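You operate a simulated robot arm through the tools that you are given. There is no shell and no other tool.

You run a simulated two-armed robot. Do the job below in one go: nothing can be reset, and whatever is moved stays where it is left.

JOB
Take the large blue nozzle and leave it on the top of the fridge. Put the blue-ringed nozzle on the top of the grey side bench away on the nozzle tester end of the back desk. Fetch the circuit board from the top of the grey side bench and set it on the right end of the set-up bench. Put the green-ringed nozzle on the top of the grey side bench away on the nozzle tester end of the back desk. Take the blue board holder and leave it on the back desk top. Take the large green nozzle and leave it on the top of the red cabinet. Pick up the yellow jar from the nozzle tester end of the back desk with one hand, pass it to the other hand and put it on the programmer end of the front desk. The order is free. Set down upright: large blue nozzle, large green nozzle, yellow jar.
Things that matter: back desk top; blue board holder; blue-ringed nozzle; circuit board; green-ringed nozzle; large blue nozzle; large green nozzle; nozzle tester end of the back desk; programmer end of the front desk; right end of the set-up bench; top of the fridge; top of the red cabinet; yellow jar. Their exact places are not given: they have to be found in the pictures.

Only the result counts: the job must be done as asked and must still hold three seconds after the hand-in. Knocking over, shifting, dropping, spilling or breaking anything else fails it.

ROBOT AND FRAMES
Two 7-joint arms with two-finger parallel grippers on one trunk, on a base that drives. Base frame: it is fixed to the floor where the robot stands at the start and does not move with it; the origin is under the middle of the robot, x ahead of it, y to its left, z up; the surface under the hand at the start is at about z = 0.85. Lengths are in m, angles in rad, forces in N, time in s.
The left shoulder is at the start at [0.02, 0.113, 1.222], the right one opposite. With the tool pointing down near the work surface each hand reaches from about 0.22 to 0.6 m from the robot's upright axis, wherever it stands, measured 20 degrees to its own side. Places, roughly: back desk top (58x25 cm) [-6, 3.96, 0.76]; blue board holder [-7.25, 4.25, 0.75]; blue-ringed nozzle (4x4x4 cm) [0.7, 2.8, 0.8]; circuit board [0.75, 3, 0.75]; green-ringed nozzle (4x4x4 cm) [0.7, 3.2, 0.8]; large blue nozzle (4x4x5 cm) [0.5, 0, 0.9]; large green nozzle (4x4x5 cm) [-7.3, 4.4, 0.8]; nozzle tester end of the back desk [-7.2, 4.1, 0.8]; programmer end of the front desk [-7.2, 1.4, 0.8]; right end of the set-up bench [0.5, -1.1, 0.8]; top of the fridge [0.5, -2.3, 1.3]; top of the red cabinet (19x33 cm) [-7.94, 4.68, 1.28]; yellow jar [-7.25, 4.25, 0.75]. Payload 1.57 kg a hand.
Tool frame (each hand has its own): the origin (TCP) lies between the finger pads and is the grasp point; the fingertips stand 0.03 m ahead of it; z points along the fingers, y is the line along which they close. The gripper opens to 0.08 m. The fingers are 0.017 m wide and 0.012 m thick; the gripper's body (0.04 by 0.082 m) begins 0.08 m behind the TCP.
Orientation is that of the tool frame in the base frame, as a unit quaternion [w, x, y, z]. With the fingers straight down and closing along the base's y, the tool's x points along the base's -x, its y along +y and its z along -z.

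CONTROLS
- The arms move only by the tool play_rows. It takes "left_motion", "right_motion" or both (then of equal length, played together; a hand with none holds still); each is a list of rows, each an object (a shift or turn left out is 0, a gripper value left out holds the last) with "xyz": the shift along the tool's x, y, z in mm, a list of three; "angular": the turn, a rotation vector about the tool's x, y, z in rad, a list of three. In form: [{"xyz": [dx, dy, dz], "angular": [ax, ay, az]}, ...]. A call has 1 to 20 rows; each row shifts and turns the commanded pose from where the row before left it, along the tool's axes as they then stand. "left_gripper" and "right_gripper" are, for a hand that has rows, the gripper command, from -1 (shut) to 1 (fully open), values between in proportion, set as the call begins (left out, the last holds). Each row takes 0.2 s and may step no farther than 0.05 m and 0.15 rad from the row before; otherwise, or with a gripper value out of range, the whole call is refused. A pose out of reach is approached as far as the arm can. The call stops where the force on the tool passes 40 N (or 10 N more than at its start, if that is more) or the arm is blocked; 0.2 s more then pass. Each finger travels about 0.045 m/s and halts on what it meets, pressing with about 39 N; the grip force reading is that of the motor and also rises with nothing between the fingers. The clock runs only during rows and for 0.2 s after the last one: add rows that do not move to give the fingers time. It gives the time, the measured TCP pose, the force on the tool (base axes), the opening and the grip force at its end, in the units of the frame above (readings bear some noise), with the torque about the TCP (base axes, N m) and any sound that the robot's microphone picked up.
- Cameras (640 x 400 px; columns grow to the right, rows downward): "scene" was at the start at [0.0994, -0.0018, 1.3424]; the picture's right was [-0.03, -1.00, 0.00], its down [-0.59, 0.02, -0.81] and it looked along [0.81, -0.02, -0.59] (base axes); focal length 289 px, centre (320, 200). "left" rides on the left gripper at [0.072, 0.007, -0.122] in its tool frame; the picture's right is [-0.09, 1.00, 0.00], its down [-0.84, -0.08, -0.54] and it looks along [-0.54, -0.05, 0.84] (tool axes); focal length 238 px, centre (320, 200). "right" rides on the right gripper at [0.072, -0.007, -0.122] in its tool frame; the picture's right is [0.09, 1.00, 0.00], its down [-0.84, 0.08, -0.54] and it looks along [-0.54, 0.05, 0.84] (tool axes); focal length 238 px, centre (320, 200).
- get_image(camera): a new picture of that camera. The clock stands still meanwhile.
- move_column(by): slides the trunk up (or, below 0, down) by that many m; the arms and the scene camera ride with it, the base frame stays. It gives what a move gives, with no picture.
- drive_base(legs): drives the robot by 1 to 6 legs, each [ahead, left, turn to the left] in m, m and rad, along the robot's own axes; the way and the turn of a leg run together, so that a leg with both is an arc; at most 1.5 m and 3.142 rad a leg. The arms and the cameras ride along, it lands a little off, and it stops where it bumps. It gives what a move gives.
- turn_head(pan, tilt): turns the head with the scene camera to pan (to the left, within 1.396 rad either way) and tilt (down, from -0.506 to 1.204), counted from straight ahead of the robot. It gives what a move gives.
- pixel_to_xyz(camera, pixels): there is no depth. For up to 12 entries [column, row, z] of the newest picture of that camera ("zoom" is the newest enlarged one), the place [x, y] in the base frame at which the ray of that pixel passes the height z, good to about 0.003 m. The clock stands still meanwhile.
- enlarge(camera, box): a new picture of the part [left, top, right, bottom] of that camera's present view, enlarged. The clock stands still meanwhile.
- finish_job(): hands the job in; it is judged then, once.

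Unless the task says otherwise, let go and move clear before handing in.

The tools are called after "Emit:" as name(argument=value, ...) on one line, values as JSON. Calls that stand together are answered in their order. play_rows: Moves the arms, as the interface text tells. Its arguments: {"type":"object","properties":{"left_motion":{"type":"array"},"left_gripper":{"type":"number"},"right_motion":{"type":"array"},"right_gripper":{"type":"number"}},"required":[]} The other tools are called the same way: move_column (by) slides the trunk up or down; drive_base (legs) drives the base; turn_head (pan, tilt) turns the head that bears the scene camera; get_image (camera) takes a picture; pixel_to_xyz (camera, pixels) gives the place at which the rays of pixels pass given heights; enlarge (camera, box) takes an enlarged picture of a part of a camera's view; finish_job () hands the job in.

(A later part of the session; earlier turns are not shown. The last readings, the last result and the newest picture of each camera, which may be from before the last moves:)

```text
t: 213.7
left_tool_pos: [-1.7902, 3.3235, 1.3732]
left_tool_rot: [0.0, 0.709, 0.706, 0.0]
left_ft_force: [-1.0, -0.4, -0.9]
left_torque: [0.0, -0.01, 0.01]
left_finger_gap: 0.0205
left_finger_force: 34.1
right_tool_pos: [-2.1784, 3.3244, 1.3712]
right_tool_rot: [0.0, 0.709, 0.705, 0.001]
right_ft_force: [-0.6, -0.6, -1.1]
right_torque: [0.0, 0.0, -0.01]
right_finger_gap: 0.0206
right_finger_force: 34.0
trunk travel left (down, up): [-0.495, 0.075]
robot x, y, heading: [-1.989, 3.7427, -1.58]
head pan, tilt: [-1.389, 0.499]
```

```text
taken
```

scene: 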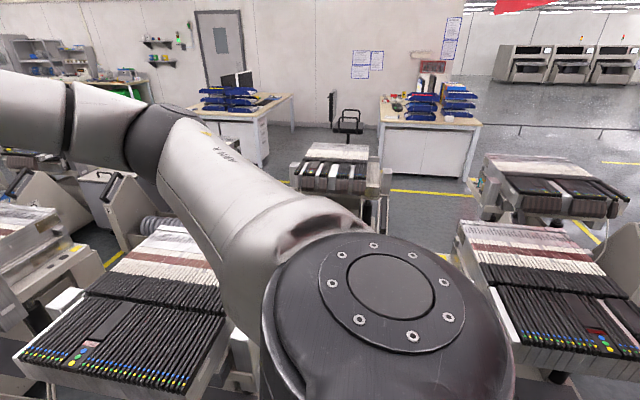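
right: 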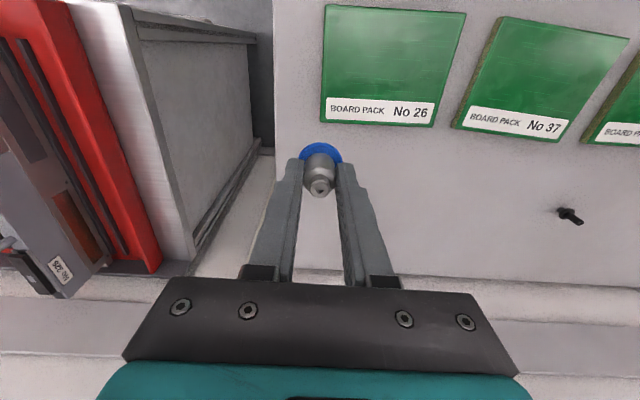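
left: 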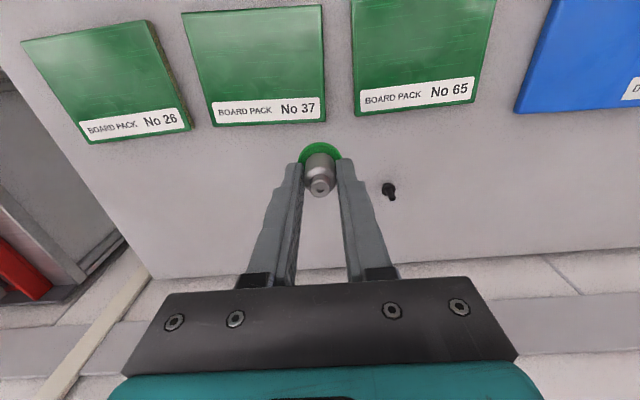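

The view down -x shows the G cart at (335, 170), the next cart at (550, 185) and the desks beyond, with the chair at (347, 125). I'll back along the lane to y of about 5.15 in two steps and look along the corridor.

Emit:
drive_base(legs=[[-0.7, 0, 0.009], [-0.65, -0.05, 0]])

Emit:
turn_head(pan=-1.39, tilt=0.5)

Emit:
get_image(camera="scene")

```text
t: 220.8
left_tool_pos: [-1.8406, 4.6816, 1.374]
left_tool_rot: [0.001, 0.703, 0.711, 0.0]
left_ft_force: [-0.6, 0.1, -0.7]
left_torque: [0.0, 0.0, -0.02]
left_finger_gap: 0.0205
left_finger_force: 34.2
right_tool_pos: [-2.228, 4.6742, 1.371]
right_tool_rot: [0.0, 0.703, 0.711, 0.0]
right_ft_force: [0.0, -0.6, -0.8]
right_torque: [-0.01, 0.0, 0.01]
right_finger_gap: 0.0205
right_finger_force: 33.9
trunk travel left (down, up): [-0.495, 0.075]
robot x, y, heading: [-2.048, 5.0964, -1.559]
head pan, tilt: [-1.389, 0.499]
```

```text
t: 221.4
left_tool_pos: [-1.8409, 4.6806, 1.3735]
left_tool_rot: [0.0, 0.704, 0.711, 0.0]
left_ft_force: [-0.5, -0.1, -1.0]
left_torque: [-0.03, 0.0, -0.01]
left_finger_gap: 0.0206
left_finger_force: 33.9
right_tool_pos: [-2.2288, 4.6735, 1.3723]
right_tool_rot: [0.0, 0.704, 0.711, 0.0]
right_ft_force: [0.1, 0.3, -1.0]
right_torque: [0.03, 0.0, 0.02]
right_finger_gap: 0.0208
right_finger_force: 33.7
trunk travel left (down, up): [-0.495, 0.075]
robot x, y, heading: [-2.0446, 5.0931, -1.559]
head pan, tilt: [-1.389, 0.499]
```

```text
taken
```

scene: 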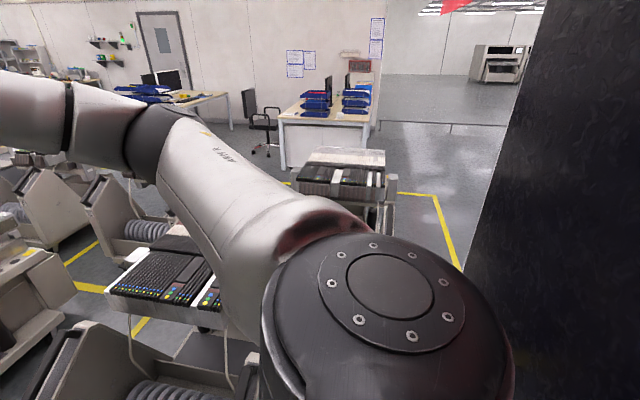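

The dark screen panel appears on the right with its far edge from (540, 20) to (465, 270). I'll enlarge that part to judge the room in the corridor.

Emit:
enlarge(camera="scene", box=[360, 150, 640, 400])

Emit:
pixel_to_xyz(camera="scene", pixels=[[465, 270, 0.6], [465, 270, 0.75], [465, 270, 0.9], [460, 265, 0.0], [435, 195, 0.0], [398, 235, 0.0], [396, 230, 0.0], [540, 20, 1.6]])

```text
1.60 times, centred on (500, 275) of scene
```

zoom: 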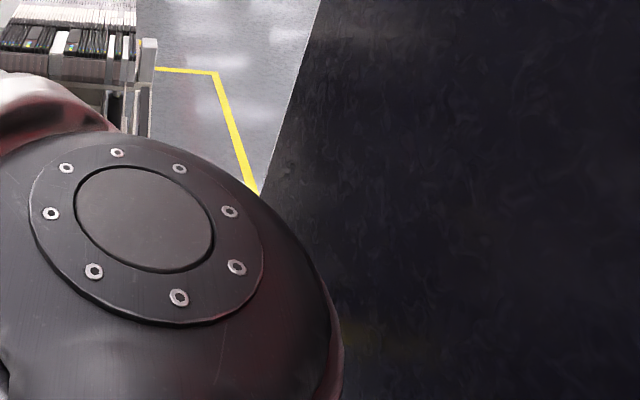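

```text
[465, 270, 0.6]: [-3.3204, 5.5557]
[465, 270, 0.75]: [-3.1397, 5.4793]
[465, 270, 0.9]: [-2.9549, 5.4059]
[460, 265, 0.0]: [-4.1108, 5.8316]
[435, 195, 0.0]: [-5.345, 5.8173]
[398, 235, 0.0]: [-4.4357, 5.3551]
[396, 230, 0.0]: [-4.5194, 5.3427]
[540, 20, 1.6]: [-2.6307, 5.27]
```

The screen's panel lies along y of about 5.45 and the P cart's right side near y = 4.75, so the corridor is about 0.65 m for my base. I'll use the right hand's camera, which hangs near the P cart, to measure the cart's side better.

Emit:
get_image(camera="right")

Emit:
turn_head(pan=-1.0, tilt=0.8)

Emit:
get_image(camera="scene")

```text
taken
```

right: 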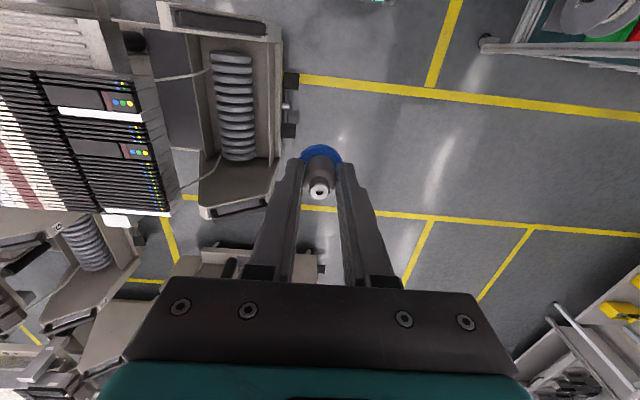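

```text
t: 222.2
left_tool_pos: [-1.8407, 4.6791, 1.3742]
left_tool_rot: [0.0, 0.703, 0.711, 0.0]
left_ft_force: [-0.4, 0.0, -1.1]
left_torque: [-0.02, 0.0, 0.01]
left_finger_gap: 0.0206
left_finger_force: 33.7
right_tool_pos: [-2.2296, 4.6731, 1.3722]
right_tool_rot: [0.0, 0.703, 0.711, 0.001]
right_ft_force: [0.8, -0.2, -1.7]
right_torque: [0.01, -0.01, -0.03]
right_finger_gap: 0.0206
right_finger_force: 34.3
trunk travel left (down, up): [-0.495, 0.075]
robot x, y, heading: [-2.0522, 5.0937, -1.559]
head pan, tilt: [-1.0, 0.799]
```

```text
taken
```

scene: 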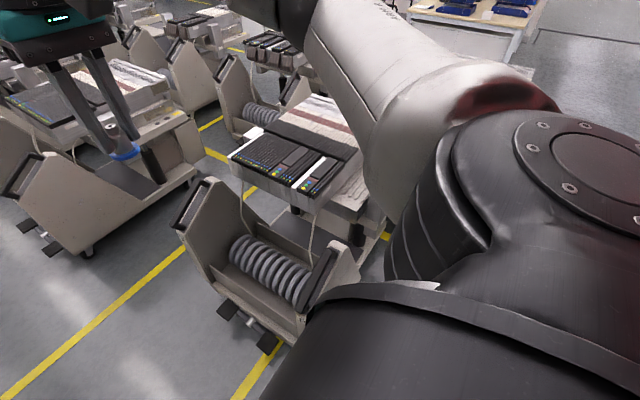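

Emit:
pixel_to_xyz(camera="right", pixels=[[270, 12, 0.8], [270, 12, 0.9], [200, 3, 0.8], [200, 3, 0.9], [283, 40, 0.5], [283, 40, 0.3], [210, 212, 0.8], [210, 212, 0.9], [488, 42, 0.0]])

Emit:
pixel_to_xyz(camera="scene", pixels=[[338, 250, 0.8], [338, 250, 0.9], [365, 285, 0.6], [180, 225, 0.8], [270, 352, 0.0], [215, 310, 0.0], [212, 180, 0.8], [212, 180, 0.9], [387, 240, 0.0], [355, 275, 0.7]])

Emit:
enlarge(camera="scene", box=[170, 60, 430, 380])

```text
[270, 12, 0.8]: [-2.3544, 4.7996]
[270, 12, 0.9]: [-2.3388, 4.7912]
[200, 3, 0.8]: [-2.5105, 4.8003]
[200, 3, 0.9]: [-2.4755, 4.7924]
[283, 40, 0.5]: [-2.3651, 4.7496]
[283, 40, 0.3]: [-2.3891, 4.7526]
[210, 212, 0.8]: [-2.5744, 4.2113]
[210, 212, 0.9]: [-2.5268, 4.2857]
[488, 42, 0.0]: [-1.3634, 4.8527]
```

```text
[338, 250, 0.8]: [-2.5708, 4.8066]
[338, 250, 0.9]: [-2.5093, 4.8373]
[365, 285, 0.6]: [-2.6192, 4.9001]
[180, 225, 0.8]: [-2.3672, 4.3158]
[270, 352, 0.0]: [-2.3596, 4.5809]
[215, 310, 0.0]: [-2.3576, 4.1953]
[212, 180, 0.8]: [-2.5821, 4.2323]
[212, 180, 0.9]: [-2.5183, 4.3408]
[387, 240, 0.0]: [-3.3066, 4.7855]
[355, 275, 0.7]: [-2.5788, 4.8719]
```

```text
1.25 times, centred on (300, 220) of scene
```

zoom: 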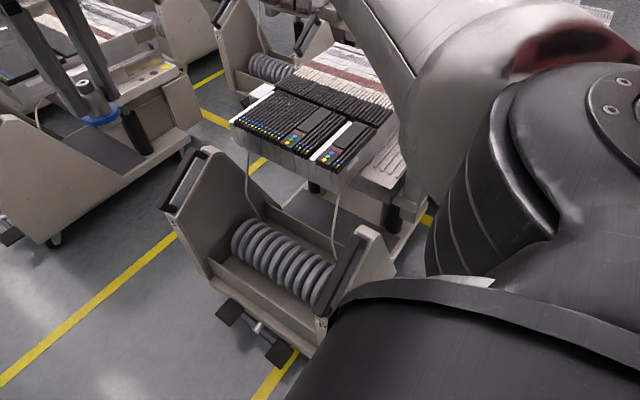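

The P cart's near side is at y of about 4.80 and the panel at about 5.45, so I must travel centred at y = 5.125, with about 8 cm to spare each side. I'll square up and go right in short, checked legs.

Emit:
drive_base(legs=[[-0.03, 0, -0.012], [0, -0.35, 0]])

Emit:
turn_head(pan=-1.39, tilt=0.6)

Emit:
get_image(camera="scene")

Emit:
get_image(camera="right")

```text
t: 225.0
left_tool_pos: [-2.1972, 4.7086, 1.3743]
left_tool_rot: [0.0, 0.709, 0.706, 0.0]
left_ft_force: [-0.3, 0.0, -0.3]
left_torque: [0.02, 0.0, -0.01]
left_finger_gap: 0.0207
left_finger_force: 34.2
right_tool_pos: [-2.5877, 4.7069, 1.3705]
right_tool_rot: [-0.001, 0.709, 0.706, 0.0]
right_ft_force: [-0.1, 0.1, -0.8]
right_torque: [0.0, -0.01, 0.0]
right_finger_gap: 0.0205
right_finger_force: 33.9
trunk travel left (down, up): [-0.495, 0.075]
robot x, y, heading: [-2.3972, 5.1293, -1.573]
head pan, tilt: [-1.0, 0.799]
```

```text
t: 225.8
left_tool_pos: [-2.1977, 4.7081, 1.3743]
left_tool_rot: [0.0, 0.708, 0.706, -0.001]
left_ft_force: [0.0, -0.1, -1.6]
left_torque: [-0.02, 0.03, 0.02]
left_finger_gap: 0.0209
left_finger_force: 33.7
right_tool_pos: [-2.5854, 4.7076, 1.3716]
right_tool_rot: [0.001, 0.709, 0.705, -0.001]
right_ft_force: [0.8, -1.0, -0.7]
right_torque: [-0.01, -0.04, -0.03]
right_finger_gap: 0.0208
right_finger_force: 34.5
trunk travel left (down, up): [-0.495, 0.075]
robot x, y, heading: [-2.3976, 5.1268, -1.573]
head pan, tilt: [-1.389, 0.6]
```

```text
taken
```

scene: 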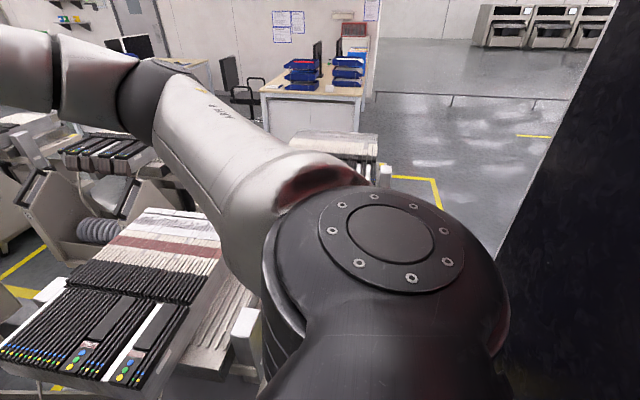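

```text
taken
```

right: 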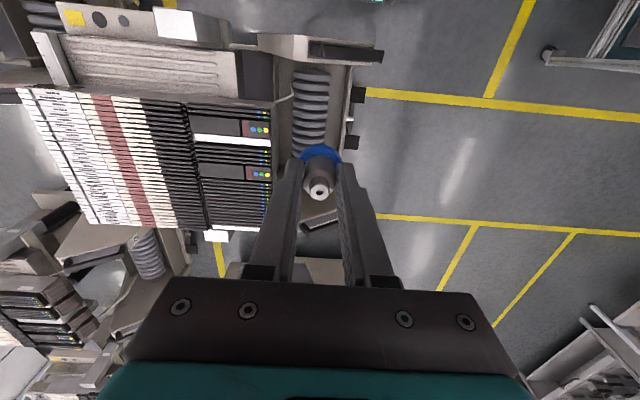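

The right camera now shows the P cart's near side: side panel at (320, 45) and a tray with a white block at (195, 25) sticking out. I'll measure how far they reach towards me.

Emit:
pixel_to_xyz(camera="right", pixels=[[300, 36, 0.8], [370, 48, 0.8], [195, 12, 0.8], [195, 12, 0.95], [100, 3, 0.8], [165, 10, 0.85], [225, 40, 0.85], [355, 95, 0.1], [20, 3, 0.5], [40, 3, 0.8]])

Emit:
enlarge(camera="right", box=[0, 0, 400, 250])

Emit:
enlarge(camera="scene", box=[140, 180, 400, 400])

```text
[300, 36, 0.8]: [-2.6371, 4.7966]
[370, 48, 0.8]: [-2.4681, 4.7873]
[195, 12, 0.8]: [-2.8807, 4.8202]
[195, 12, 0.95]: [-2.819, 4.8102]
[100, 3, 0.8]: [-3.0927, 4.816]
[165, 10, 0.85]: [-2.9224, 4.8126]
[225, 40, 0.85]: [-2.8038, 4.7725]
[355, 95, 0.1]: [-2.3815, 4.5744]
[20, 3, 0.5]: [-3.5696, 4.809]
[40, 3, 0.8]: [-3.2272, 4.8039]
```

```text
1.60 times, centred on (200, 125) of right
```

zoom: 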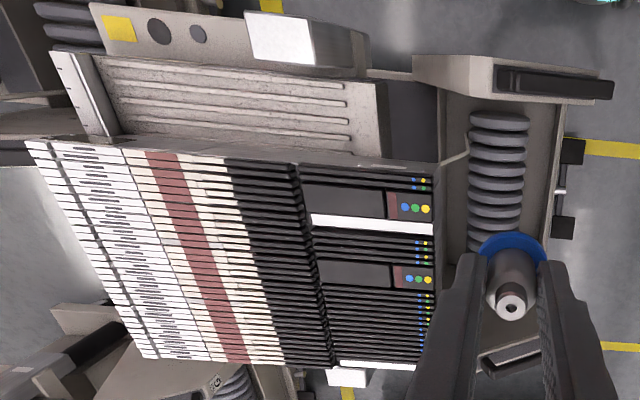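

```text
1.82 times, centred on (270, 290) of scene
```

zoom: 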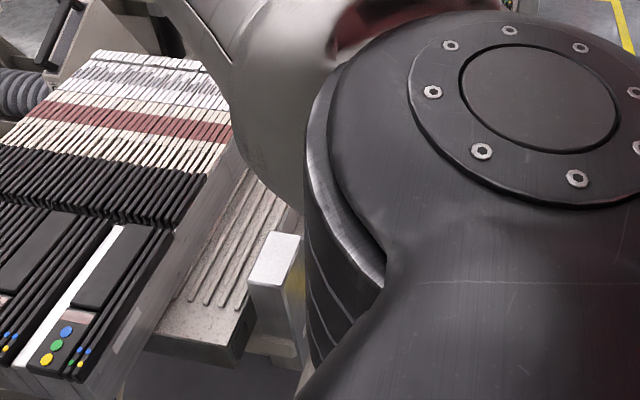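

The P cart reaches at most y = 4.82. I'll now measure the next cart's right side, seen at (378, 150) to (390, 185) in the scene picture, against the screen stand.

Emit:
pixel_to_xyz(camera="scene", pixels=[[378, 138, 0.9], [378, 155, 0.8], [388, 168, 0.85], [390, 188, 0.8], [390, 188, 0.6], [300, 135, 0.9], [438, 205, 0.0], [435, 178, 0.0], [395, 177, 0.0]])

Emit:
enlarge(camera="scene", box=[280, 100, 640, 300])

```text
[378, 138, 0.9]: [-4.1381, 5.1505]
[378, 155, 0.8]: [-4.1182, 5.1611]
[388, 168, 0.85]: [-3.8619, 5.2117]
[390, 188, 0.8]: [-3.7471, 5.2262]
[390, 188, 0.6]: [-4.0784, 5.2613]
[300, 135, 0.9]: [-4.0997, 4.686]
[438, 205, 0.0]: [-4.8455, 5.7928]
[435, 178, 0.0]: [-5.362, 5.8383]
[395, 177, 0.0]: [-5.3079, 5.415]
```

```text
1.78 times, centred on (460, 200) of scene
```

zoom: 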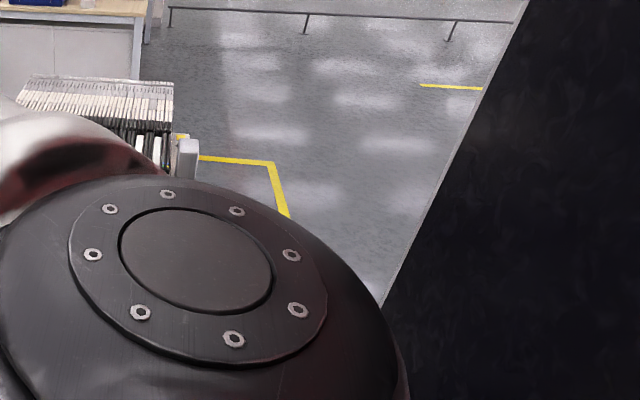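

The next cart's right side is at y of about 5.2, which leaves a tight pass beside the screen's foot near (-3.1, 5.47). I'll turn the right wrist about its vertical axis so that its camera can see that spot.

Emit:
play_rows(right_motion=[{"angular": [0, 0, 0.145]}, {"angular": [0, 0, 0.145]}, {"angular": [0, 0, 0.145]}, {"angular": [0, 0, 0.145]}, {"angular": [0, 0, 0.145]}, {"angular": [0, 0, 0.145]}, {"angular": [0, 0, 0.145]}, {"angular": [0, 0, 0.145]}, {"angular": [0, 0, 0.145]}, {"angular": [0, 0, 0.145]}, {"angular": [0, 0, 0.145]}, {"angular": [0, 0, 0.145]}, {"angular": [0, 0, 0]}])

Emit:
get_image(camera="right")

```text
t: 228.6
left_tool_pos: [-2.1971, 4.7091, 1.373]
left_tool_rot: [0.0, 0.708, 0.706, 0.0]
left_ft_force: [-0.5, -0.1, 0.1]
left_torque: [0.01, -0.01, 0.0]
left_finger_gap: 0.0208
left_finger_force: 34.0
right_tool_pos: [-2.5855, 4.7073, 1.3713]
right_tool_rot: [0.0, 0.996, -0.087, 0.0]
right_ft_force: [0.1, -0.4, -1.1]
right_torque: [-0.03, -0.01, 0.02]
right_finger_gap: 0.0207
right_finger_force: 34.2
trunk travel left (down, up): [-0.495, 0.075]
robot x, y, heading: [-2.3978, 5.1275, -1.574]
head pan, tilt: [-1.389, 0.6]
```

```text
taken
```

right: 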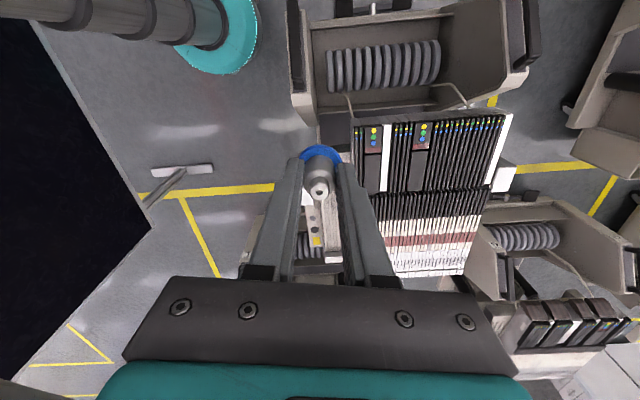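

This view shows my own base's teal rim at about (220, 45), the screen's foot at (150 to 212, 170) and the next cart's reels at (315, 245). I'll measure all of these.

Emit:
pixel_to_xyz(camera="right", pixels=[[225, 75, 0.0], [225, 75, 0.1], [225, 75, 0.2], [258, 40, 0.1], [180, 50, 0.1], [152, 173, 0.0], [212, 168, 0.0], [145, 205, 0.0], [183, 172, 0.0], [30, 10, 0.6], [155, 225, 0.6]])

Emit:
enlarge(camera="right", box=[0, 0, 400, 270])

```text
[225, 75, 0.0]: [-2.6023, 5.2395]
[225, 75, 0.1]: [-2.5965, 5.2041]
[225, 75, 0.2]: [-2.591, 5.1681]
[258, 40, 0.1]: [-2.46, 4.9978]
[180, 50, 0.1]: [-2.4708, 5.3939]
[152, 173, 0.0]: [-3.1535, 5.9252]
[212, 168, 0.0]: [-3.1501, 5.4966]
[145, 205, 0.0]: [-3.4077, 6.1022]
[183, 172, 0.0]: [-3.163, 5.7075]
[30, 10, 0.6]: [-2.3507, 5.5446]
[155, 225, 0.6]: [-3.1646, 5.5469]
```

```text
1.48 times, centred on (200, 135) of right
```

zoom: 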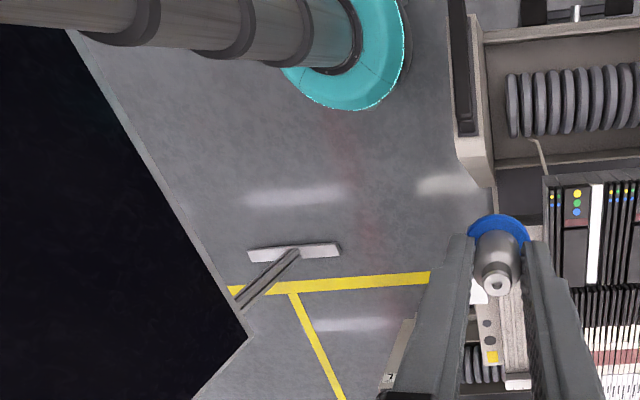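

The teal rim fits a circle of about 0.19 m radius around my axis, so my base is only about 0.4 m wide. The screen's foot reaches from y = 5.49 to 5.93 at x = -3.15; now I'll measure the next cart's near corner at (262, 216).

Emit:
pixel_to_xyz(camera="right", pixels=[[262, 216, 0.85], [262, 216, 0.75], [262, 216, 0.6], [250, 258, 0.85], [250, 258, 0.5], [242, 262, 0.4], [306, 145, 0.8], [292, 112, 0.5], [297, 25, 0.8], [515, 175, 0.8]])

Emit:
enlarge(camera="right", box=[220, 150, 360, 290])

```text
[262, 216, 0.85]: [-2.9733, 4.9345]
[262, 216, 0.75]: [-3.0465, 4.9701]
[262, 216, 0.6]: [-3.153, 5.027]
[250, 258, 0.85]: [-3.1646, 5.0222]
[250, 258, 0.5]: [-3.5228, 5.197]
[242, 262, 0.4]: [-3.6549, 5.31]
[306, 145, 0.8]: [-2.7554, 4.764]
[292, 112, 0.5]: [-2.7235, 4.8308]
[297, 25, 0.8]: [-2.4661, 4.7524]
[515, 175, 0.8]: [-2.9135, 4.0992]
```

```text
2.86 times, centred on (290, 220) of right
```

zoom: 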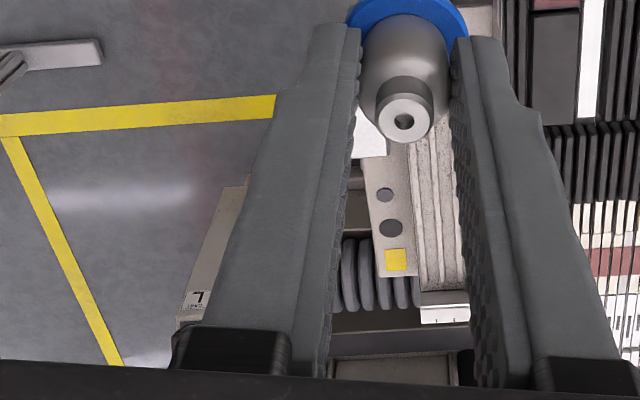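

The passage by the screen's foot is only about 0.40 m, too tight, but my base is only 0.4 m wide and low, so the way between the N/P and G carts looks better. I'll restore the wrist and return to that aisle facing -x.

Emit:
play_rows(right_motion=[{"angular": [0, 0, -0.145]}, {"angular": [0, 0, -0.145]}, {"angular": [0, 0, -0.145]}, {"angular": [0, 0, -0.145]}, {"angular": [0, 0, -0.145]}, {"angular": [0, 0, -0.145]}, {"angular": [0, 0, -0.145]}, {"angular": [0, 0, -0.145]}, {"angular": [0, 0, -0.145]}, {"angular": [0, 0, -0.145]}, {"angular": [0, 0, -0.145]}, {"angular": [0, 0, -0.145]}, {"angular": [0, 0, 0]}])

Emit:
drive_base(legs=[[0, 0.38, 0], [1.38, 0, 0], [0, 0, -1.568]])

Emit:
turn_head(pan=0.0, tilt=0.6)

Emit:
get_image(camera="scene")

Emit:
get_image(camera="right")

```text
t: 231.4
left_tool_pos: [-2.1968, 4.7075, 1.3729]
left_tool_rot: [0.0, 0.708, 0.706, 0.0]
left_ft_force: [0.0, 0.1, -1.7]
left_torque: [-0.03, -0.02, 0.01]
left_finger_gap: 0.0207
left_finger_force: 33.9
right_tool_pos: [-2.5855, 4.7072, 1.371]
right_tool_rot: [0.0, 0.708, 0.707, -0.001]
right_ft_force: [-0.2, 0.4, -0.6]
right_torque: [0.02, -0.02, 0.01]
right_finger_gap: 0.0206
right_finger_force: 34.2
trunk travel left (down, up): [-0.495, 0.075]
robot x, y, heading: [-2.3943, 5.1226, -1.574]
head pan, tilt: [-1.389, 0.6]
```

```text
t: 244.2
left_tool_pos: [-2.426, 3.5282, 1.3736]
left_tool_rot: [0.0, 1.0, 0.009, 0.0]
left_ft_force: [-0.7, 0.6, -0.7]
left_torque: [0.01, 0.03, 0.02]
left_finger_gap: 0.0207
left_finger_force: 34.7
right_tool_pos: [-2.4354, 3.916, 1.3716]
right_tool_rot: [-0.001, 1.0, 0.008, 0.0]
right_ft_force: [-0.2, 0.0, -0.7]
right_torque: [0.01, 0.01, -0.02]
right_finger_gap: 0.0205
right_finger_force: 34.0
trunk travel left (down, up): [-0.495, 0.075]
robot x, y, heading: [-2.0094, 3.7343, -3.128]
head pan, tilt: [-1.389, 0.6]
```

```text
t: 245.7
left_tool_pos: [-2.4268, 3.5275, 1.3734]
left_tool_rot: [0.0, 1.0, 0.008, 0.0]
left_ft_force: [-1.0, -0.1, -1.0]
left_torque: [0.02, 0.01, -0.01]
left_finger_gap: 0.0208
left_finger_force: 34.0
right_tool_pos: [-2.4349, 3.9157, 1.3711]
right_tool_rot: [0.0, 1.0, 0.008, 0.001]
right_ft_force: [-0.3, 0.1, -0.4]
right_torque: [-0.06, -0.02, 0.01]
right_finger_gap: 0.0206
right_finger_force: 34.5
trunk travel left (down, up): [-0.495, 0.075]
robot x, y, heading: [-2.0141, 3.7351, -3.124]
head pan, tilt: [0.0, 0.6]
```

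```text
taken
```

scene: 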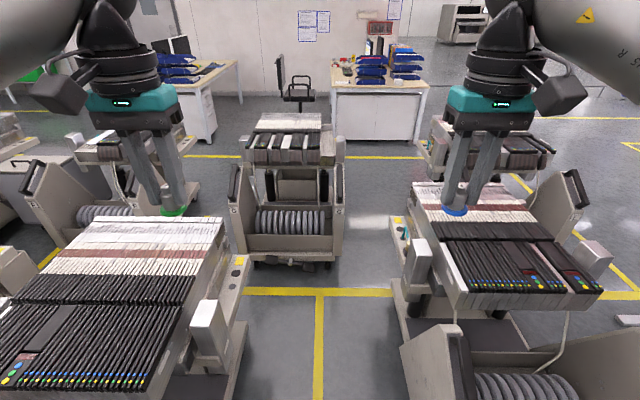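

```text
taken
```

right: 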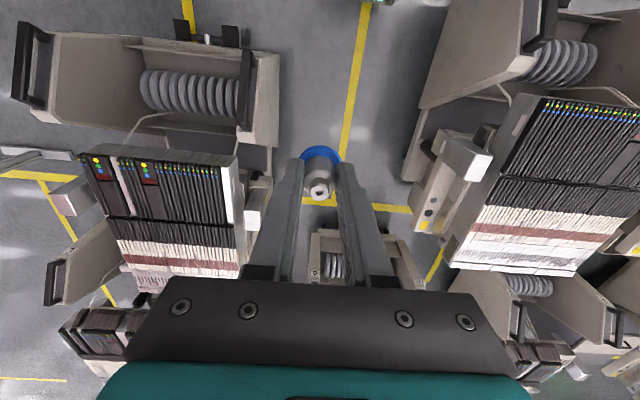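

The aisle between N (left) and P (right) is clear, with G straight ahead at (290, 200). I'll advance slowly to see the turn between G and P with the hand cameras.

Emit:
drive_base(legs=[[0.45, 0, -0.016]])

Emit:
get_image(camera="right")

Emit:
get_image(camera="left")

Emit:
turn_head(pan=-0.45, tilt=0.85)

Emit:
get_image(camera="scene")

```text
t: 248.4
left_tool_pos: [-2.8824, 3.5313, 1.373]
left_tool_rot: [0.0, 1.0, 0.001, 0.0]
left_ft_force: [-0.2, -0.1, -0.8]
left_torque: [0.0, 0.01, 0.01]
left_finger_gap: 0.0208
left_finger_force: 33.8
right_tool_pos: [-2.8865, 3.9189, 1.3707]
right_tool_rot: [0.0, 1.0, 0.0, 0.0]
right_ft_force: [-0.1, 0.9, -0.3]
right_torque: [0.02, -0.03, 0.03]
right_finger_gap: 0.0204
right_finger_force: 34.4
trunk travel left (down, up): [-0.495, 0.075]
robot x, y, heading: [-2.4677, 3.7322, -3.141]
head pan, tilt: [0.0, 0.6]
```

```text
taken
```

right: 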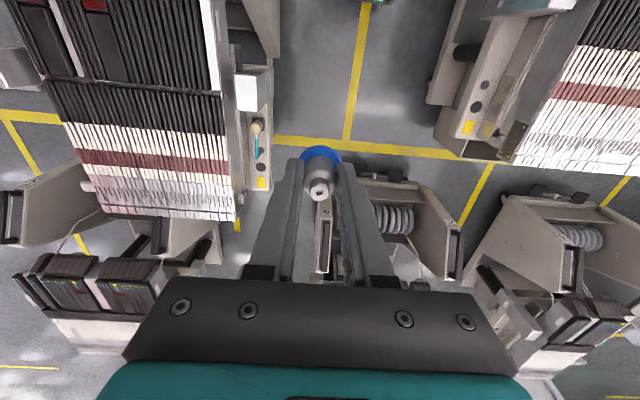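

```text
taken
```

left: 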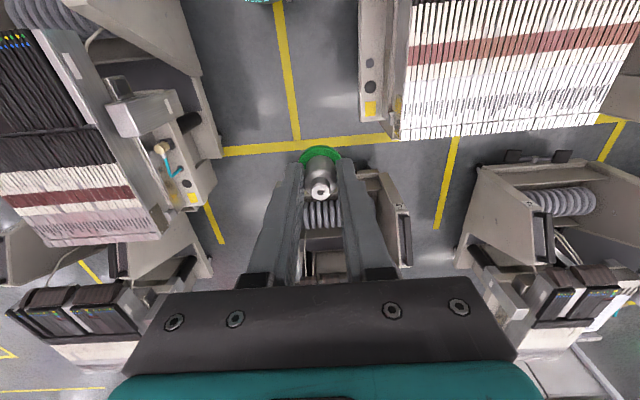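

```text
t: 249.3
left_tool_pos: [-2.8822, 3.5317, 1.3723]
left_tool_rot: [0.0, 1.0, 0.001, 0.0]
left_ft_force: [-0.2, -0.1, 0.0]
left_torque: [0.0, 0.03, 0.0]
left_finger_gap: 0.0209
left_finger_force: 33.6
right_tool_pos: [-2.8847, 3.9186, 1.3703]
right_tool_rot: [0.0, 1.0, 0.001, 0.0]
right_ft_force: [0.1, -0.1, -0.7]
right_torque: [0.0, -0.01, 0.02]
right_finger_gap: 0.0207
right_finger_force: 33.6
trunk travel left (down, up): [-0.495, 0.075]
robot x, y, heading: [-2.4668, 3.7314, -3.14]
head pan, tilt: [-0.45, 0.85]
```

```text
taken
```

scene: 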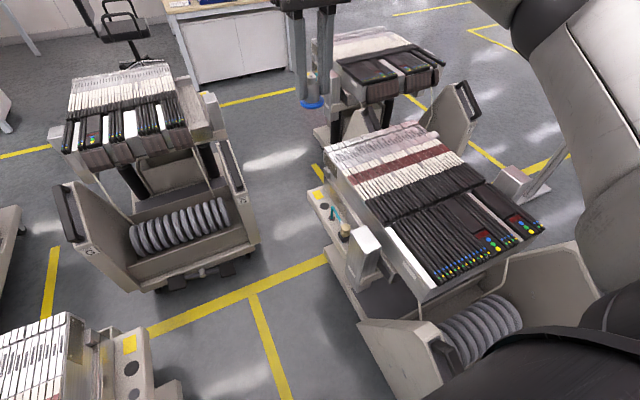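

This view shows the gap between G's front-right corner near (258, 248) and P's left frame near (330, 260). I'll enlarge and measure.

Emit:
enlarge(camera="scene", box=[160, 90, 400, 300])

Emit:
pixel_to_xyz(camera="scene", pixels=[[259, 246, 0.1], [259, 246, 0.2], [235, 268, 0.0], [329, 262, 0.0], [329, 262, 0.1], [322, 245, 0.0], [350, 310, 0.1], [308, 205, 0.8], [318, 140, 0.0], [318, 140, 0.1], [248, 190, 0.5], [240, 140, 0.8]])

```text
1.90 times, centred on (280, 195) of scene
```

zoom: 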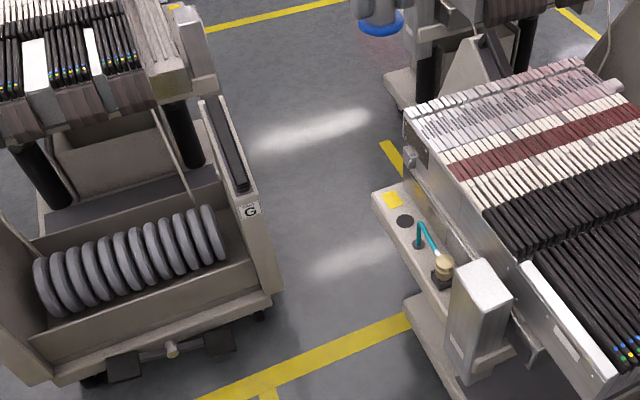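

```text
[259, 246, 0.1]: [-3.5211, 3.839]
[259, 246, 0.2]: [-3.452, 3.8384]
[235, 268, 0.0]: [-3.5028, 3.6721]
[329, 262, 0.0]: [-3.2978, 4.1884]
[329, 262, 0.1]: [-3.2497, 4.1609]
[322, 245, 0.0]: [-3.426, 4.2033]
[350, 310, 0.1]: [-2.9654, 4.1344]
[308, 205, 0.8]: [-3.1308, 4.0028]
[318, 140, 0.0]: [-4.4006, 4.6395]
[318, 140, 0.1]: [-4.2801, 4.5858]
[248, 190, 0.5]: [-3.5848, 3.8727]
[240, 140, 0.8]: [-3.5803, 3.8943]
```

On the floor the G–P passage is only about 0.36 m, too narrow. I'll look to the left at the passage behind the N cart, between G and the cart to its left.

Emit:
turn_head(pan=0.45, tilt=0.85)

Emit:
get_image(camera="scene")

Emit:
enlarge(camera="scene", box=[120, 60, 480, 320])

```text
t: 250.5
left_tool_pos: [-2.8814, 3.5302, 1.3732]
left_tool_rot: [0.0, 1.0, 0.001, 0.0]
left_ft_force: [-0.4, 0.9, -0.5]
left_torque: [0.01, 0.03, 0.04]
left_finger_gap: 0.0206
left_finger_force: 34.0
right_tool_pos: [-2.8845, 3.9188, 1.3718]
right_tool_rot: [0.0, 1.0, 0.001, 0.0]
right_ft_force: [0.1, 0.2, -1.1]
right_torque: [-0.01, 0.0, 0.02]
right_finger_gap: 0.0205
right_finger_force: 34.0
trunk travel left (down, up): [-0.495, 0.075]
robot x, y, heading: [-2.4661, 3.7319, -3.136]
head pan, tilt: [0.45, 0.85]
```

```text
taken
```

scene: 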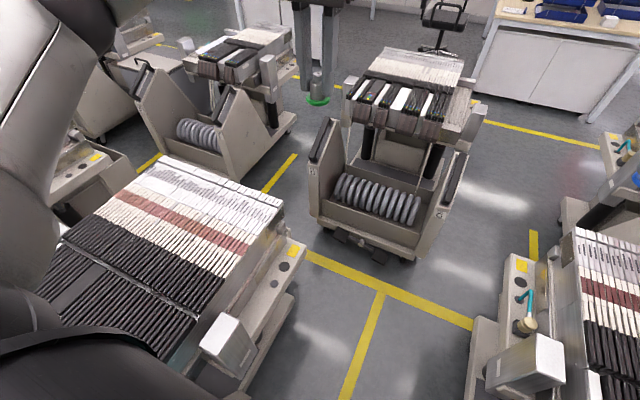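

```text
1.54 times, centred on (300, 190) of scene
```

zoom: 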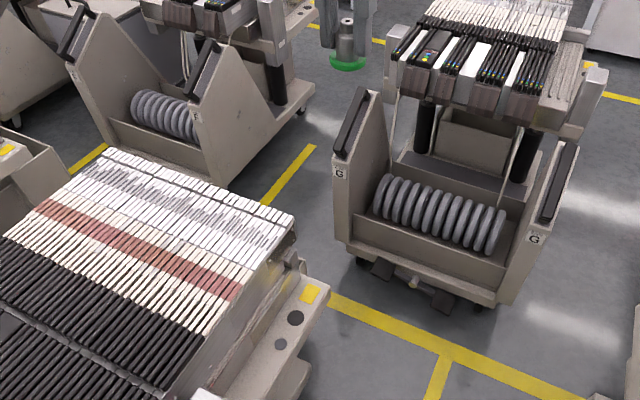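

Emit:
pixel_to_xyz(camera="scene", pixels=[[313, 217, 0.1], [313, 217, 0.2], [244, 188, 0.1], [244, 188, 0.2], [296, 136, 0.0], [296, 136, 0.1], [305, 243, 0.75], [305, 243, 0.85], [293, 295, 0.1], [416, 262, 0.1], [470, 320, 0.1], [262, 190, 0.0]])

Emit:
pixel_to_xyz(camera="left", pixels=[[213, 203, 0.75], [213, 203, 0.85], [215, 160, 0.1], [222, 155, 0.1], [212, 275, 0.05], [300, 170, 0.1], [408, 265, 0.6], [360, 120, 0.1], [360, 120, 0.8]])

Emit:
enlarge(camera="left", box=[100, 60, 420, 290])

```text
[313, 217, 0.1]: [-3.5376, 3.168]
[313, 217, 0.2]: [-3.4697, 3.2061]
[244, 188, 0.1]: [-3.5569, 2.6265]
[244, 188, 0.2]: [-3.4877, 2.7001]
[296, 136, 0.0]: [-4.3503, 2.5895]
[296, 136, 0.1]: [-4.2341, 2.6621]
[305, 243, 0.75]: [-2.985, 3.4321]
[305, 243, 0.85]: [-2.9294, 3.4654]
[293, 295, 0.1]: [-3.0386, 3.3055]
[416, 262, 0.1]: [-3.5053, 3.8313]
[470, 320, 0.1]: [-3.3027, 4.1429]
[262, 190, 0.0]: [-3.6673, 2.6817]
```

```text
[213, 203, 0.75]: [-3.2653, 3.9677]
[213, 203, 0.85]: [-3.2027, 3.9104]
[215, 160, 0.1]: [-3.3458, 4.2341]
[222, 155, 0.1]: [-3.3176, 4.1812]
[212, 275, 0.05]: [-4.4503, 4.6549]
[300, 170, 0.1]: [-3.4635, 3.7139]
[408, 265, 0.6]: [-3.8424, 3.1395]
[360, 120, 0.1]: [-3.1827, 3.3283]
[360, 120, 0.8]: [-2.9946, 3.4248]
```

```text
1.74 times, centred on (260, 175) of left
```

zoom: 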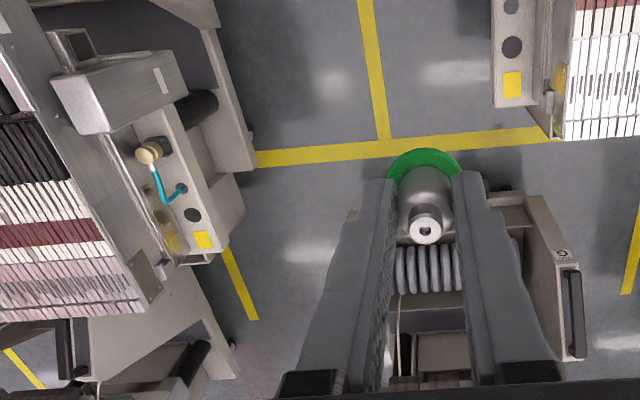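

The passage behind N towards the G–F gap is about 0.50 m wide, only 5 cm to spare each side. Before risking that, I'll look farther left over the carts for a wider way.

Emit:
turn_head(pan=0.75, tilt=0.45)

Emit:
get_image(camera="scene")

Emit:
turn_head(pan=0.2, tilt=0.4)

Emit:
get_image(camera="scene")

```text
t: 251.4
left_tool_pos: [-2.8823, 3.5316, 1.3735]
left_tool_rot: [0.001, 1.0, 0.0, 0.001]
left_ft_force: [-0.4, 0.6, -0.9]
left_torque: [-0.01, -0.01, -0.02]
left_finger_gap: 0.0206
left_finger_force: 34.1
right_tool_pos: [-2.8852, 3.9178, 1.3709]
right_tool_rot: [0.0, 1.0, 0.001, 0.0]
right_ft_force: [-0.2, 0.4, -0.6]
right_torque: [0.0, 0.01, 0.0]
right_finger_gap: 0.0208
right_finger_force: 33.9
trunk travel left (down, up): [-0.495, 0.075]
robot x, y, heading: [-2.4639, 3.7282, -3.14]
head pan, tilt: [0.75, 0.45]
```

```text
taken
```

scene: 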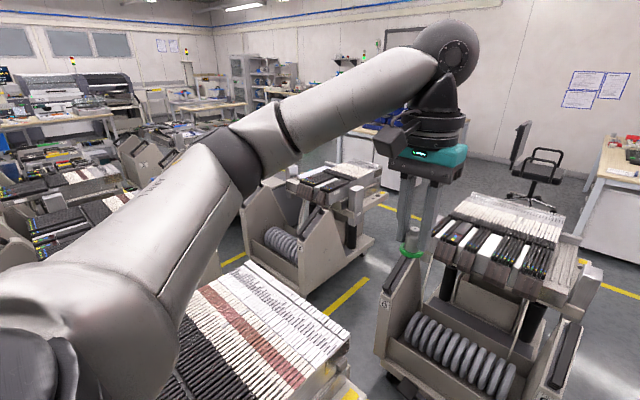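

```text
t: 252.4
left_tool_pos: [-2.8825, 3.53, 1.373]
left_tool_rot: [-0.001, 1.0, 0.0, 0.0]
left_ft_force: [-0.1, -0.6, -1.0]
left_torque: [0.01, -0.02, -0.03]
left_finger_gap: 0.0209
left_finger_force: 34.3
right_tool_pos: [-2.8856, 3.9189, 1.372]
right_tool_rot: [0.0, 1.0, 0.001, 0.0]
right_ft_force: [-0.2, -0.6, -0.4]
right_torque: [0.03, 0.02, -0.01]
right_finger_gap: 0.0208
right_finger_force: 34.1
trunk travel left (down, up): [-0.495, 0.075]
robot x, y, heading: [-2.4659, 3.7339, -3.137]
head pan, tilt: [0.201, 0.4]
```

```text
taken
```

scene: 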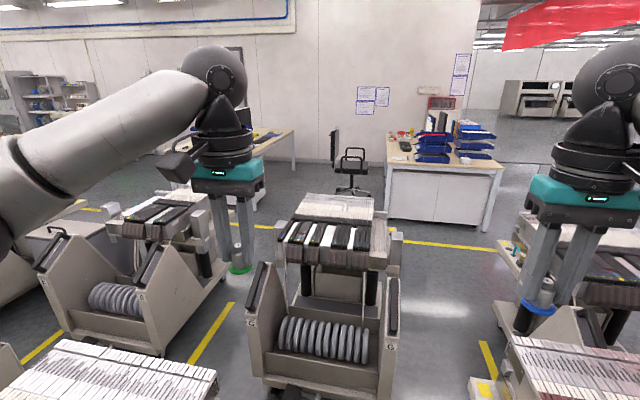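

The clear lane lies beyond the second row, by the chair and desks. I'll back out and look at the left part of the cart area for a wider way before trying the tight one.

Emit:
drive_base(legs=[[-1.25, 0, 0], [0, 1.3, 0], [0, 1.2, 0]])

Emit:
turn_head(pan=0.0, tilt=0.4)

Emit:
get_image(camera="scene")

Emit:
turn_head(pan=0.8, tilt=0.4)

Emit:
get_image(camera="scene")

```text
t: 270.5
left_tool_pos: [-1.6333, 1.0263, 1.3745]
left_tool_rot: [0.0, 1.0, 0.004, 0.0]
left_ft_force: [-0.1, -1.0, -0.4]
left_torque: [0.01, -0.02, -0.04]
left_finger_gap: 0.0207
left_finger_force: 33.8
right_tool_pos: [-1.6374, 1.4155, 1.3711]
right_tool_rot: [-0.001, 1.0, 0.004, 0.001]
right_ft_force: [-0.7, -0.2, -0.1]
right_torque: [0.02, 0.01, 0.0]
right_finger_gap: 0.0207
right_finger_force: 34.4
trunk travel left (down, up): [-0.495, 0.075]
robot x, y, heading: [-1.2172, 1.228, -3.139]
head pan, tilt: [0.201, 0.4]
```

```text
t: 271.2
left_tool_pos: [-1.6331, 1.0275, 1.3728]
left_tool_rot: [-0.001, 1.0, 0.004, 0.0]
left_ft_force: [0.5, 0.6, 0.1]
left_torque: [-0.01, 0.0, 0.0]
left_finger_gap: 0.0209
left_finger_force: 34.6
right_tool_pos: [-1.6372, 1.4145, 1.3717]
right_tool_rot: [0.0, 1.0, 0.003, 0.0]
right_ft_force: [-0.5, 0.0, -0.6]
right_torque: [0.03, -0.01, 0.0]
right_finger_gap: 0.0207
right_finger_force: 34.0
trunk travel left (down, up): [-0.495, 0.075]
robot x, y, heading: [-1.2174, 1.2269, -3.136]
head pan, tilt: [0.0, 0.4]
```

```text
taken
```

scene: 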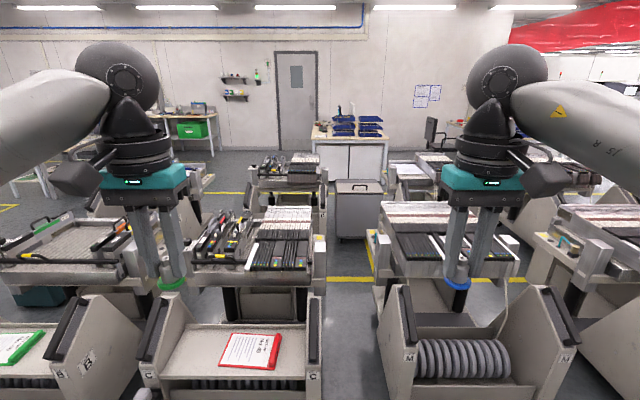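

```text
t: 272.3
left_tool_pos: [-1.633, 1.0269, 1.374]
left_tool_rot: [0.0, 1.0, 0.003, 0.0]
left_ft_force: [-0.4, 0.8, -0.1]
left_torque: [0.05, 0.04, -0.01]
left_finger_gap: 0.0208
left_finger_force: 34.0
right_tool_pos: [-1.6376, 1.4151, 1.3718]
right_tool_rot: [0.0, 1.0, 0.004, 0.0]
right_ft_force: [-0.4, 0.6, -0.1]
right_torque: [-0.01, -0.01, 0.01]
right_finger_gap: 0.0206
right_finger_force: 33.8
trunk travel left (down, up): [-0.495, 0.075]
robot x, y, heading: [-1.2189, 1.2298, -3.132]
head pan, tilt: [0.799, 0.4]
```

```text
taken
```

scene: 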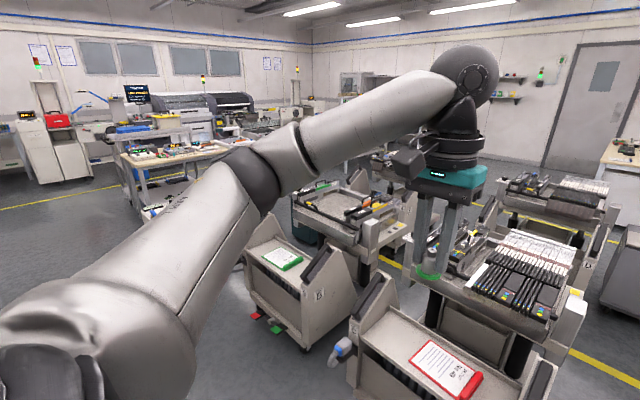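

Left of the B cart at (300, 300) there is open floor, before the table at (170, 170). I'll measure those places.

Emit:
pixel_to_xyz(camera="scene", pixels=[[248, 300, 0.0], [305, 355, 0.0], [345, 395, 0.0], [148, 222, 0.0], [243, 232, 0.0], [120, 190, 0.0], [295, 240, 0.0], [50, 180, 0.0], [95, 178, 0.0], [245, 262, 0.1], [20, 210, 0.0], [383, 262, 0.0]])

Emit:
enlarge(camera="scene", box=[80, 100, 440, 340])

Emit:
turn_head(pan=1.25, tilt=0.4)

Emit:
get_image(camera="scene")

```text
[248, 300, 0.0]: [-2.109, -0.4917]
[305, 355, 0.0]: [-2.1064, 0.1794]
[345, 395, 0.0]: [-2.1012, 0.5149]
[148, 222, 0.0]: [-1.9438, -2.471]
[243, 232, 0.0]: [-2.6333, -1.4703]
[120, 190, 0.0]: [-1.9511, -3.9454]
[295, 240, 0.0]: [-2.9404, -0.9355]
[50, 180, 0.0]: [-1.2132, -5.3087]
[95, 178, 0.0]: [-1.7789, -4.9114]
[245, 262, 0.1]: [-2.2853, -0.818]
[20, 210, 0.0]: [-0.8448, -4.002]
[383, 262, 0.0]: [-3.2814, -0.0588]
```

```text
1.67 times, centred on (260, 220) of scene
```

zoom: 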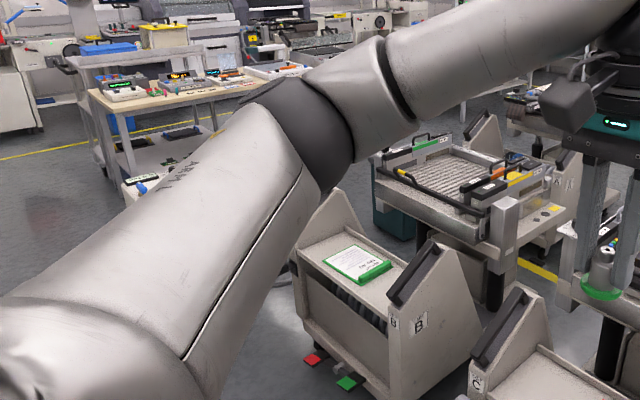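

```text
t: 273.2
left_tool_pos: [-1.6334, 1.0277, 1.3723]
left_tool_rot: [0.001, 1.0, 0.003, 0.0]
left_ft_force: [-0.7, 0.3, -0.4]
left_torque: [0.01, 0.01, 0.0]
left_finger_gap: 0.0205
left_finger_force: 34.0
right_tool_pos: [-1.6372, 1.4152, 1.3711]
right_tool_rot: [0.001, 1.0, 0.004, 0.0]
right_ft_force: [-0.2, -0.5, -0.9]
right_torque: [0.0, -0.03, 0.0]
right_finger_gap: 0.0206
right_finger_force: 34.0
trunk travel left (down, up): [-0.495, 0.075]
robot x, y, heading: [-1.2136, 1.2323, -3.136]
head pan, tilt: [1.25, 0.4]
```

```text
taken
```

scene: 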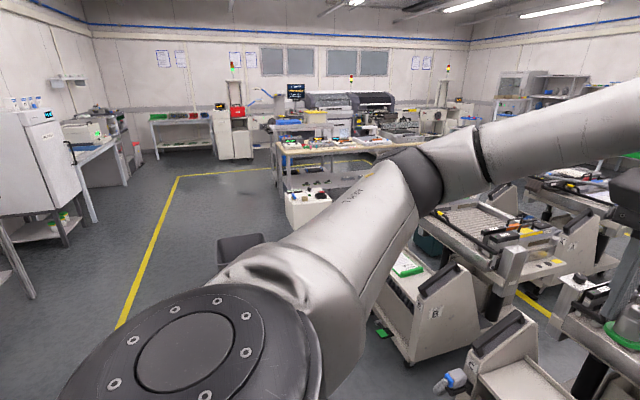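

The B cart spans y = -0.49 to 0.18 and the table's leg is at y of about -2.5, so there is an open lane around y = -1.2. I'll drive left to it and look down the lane.

Emit:
drive_base(legs=[[0, 1.2, 0], [0, 1.1, 0]])

Emit:
turn_head(pan=0.0, tilt=0.4)

Emit:
get_image(camera="scene")

Emit:
turn_head(pan=0.6, tilt=0.4)

Emit:
get_image(camera="scene")

```text
t: 281.9
left_tool_pos: [-1.6171, -0.6375, 1.3718]
left_tool_rot: [-0.002, 1.0, 0.004, -0.001]
left_ft_force: [0.9, -1.8, -1.1]
left_torque: [0.16, 0.0, -0.03]
left_finger_gap: 0.0206
left_finger_force: 34.0
right_tool_pos: [-1.6248, -0.2505, 1.3727]
right_tool_rot: [-0.003, 1.0, 0.006, 0.001]
right_ft_force: [-0.4, -1.8, -0.7]
right_torque: [0.15, -0.01, 0.0]
right_finger_gap: 0.0209
right_finger_force: 33.6
trunk travel left (down, up): [-0.495, 0.075]
robot x, y, heading: [-1.2021, -0.4249, -3.128]
head pan, tilt: [1.25, 0.4]
stopped in leg 2: the robot was blocked; the commanded pose is now the measured one
```

```text
t: 283.3
left_tool_pos: [-1.617, -0.6298, 1.3739]
left_tool_rot: [0.0, 1.0, 0.002, 0.0]
left_ft_force: [0.3, -0.5, -1.5]
left_torque: [0.01, -0.03, -0.02]
left_finger_gap: 0.0207
left_finger_force: 34.4
right_tool_pos: [-1.6237, -0.2411, 1.3718]
right_tool_rot: [0.001, 1.0, 0.002, 0.001]
right_ft_force: [0.1, -0.7, -0.5]
right_torque: [-0.02, 0.0, 0.0]
right_finger_gap: 0.0208
right_finger_force: 34.2
trunk travel left (down, up): [-0.495, 0.075]
robot x, y, heading: [-1.2013, -0.423, -3.129]
head pan, tilt: [0.0, 0.4]
```

```text
taken
```

scene: 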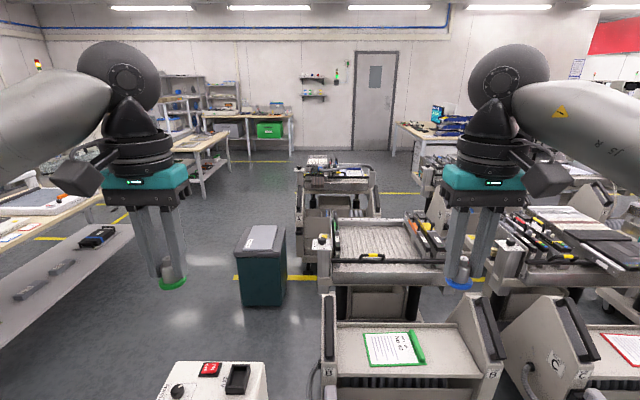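

```text
t: 284.3
left_tool_pos: [-1.6165, -0.6285, 1.373]
left_tool_rot: [0.0, 1.0, 0.002, -0.001]
left_ft_force: [0.3, -1.1, -0.6]
left_torque: [0.0, 0.04, 0.02]
left_finger_gap: 0.0206
left_finger_force: 34.1
right_tool_pos: [-1.6238, -0.2412, 1.371]
right_tool_rot: [0.0, 1.0, 0.003, 0.002]
right_ft_force: [-0.1, 0.7, -0.5]
right_torque: [-0.02, -0.02, 0.02]
right_finger_gap: 0.0208
right_finger_force: 34.3
trunk travel left (down, up): [-0.495, 0.075]
robot x, y, heading: [-1.1997, -0.4258, -3.131]
head pan, tilt: [0.6, 0.4]
```

```text
taken
```

scene: 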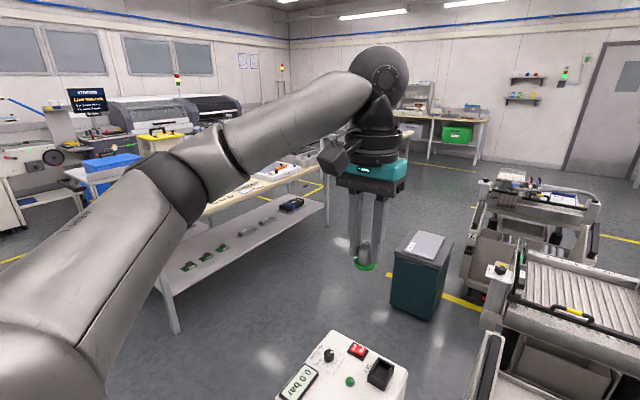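

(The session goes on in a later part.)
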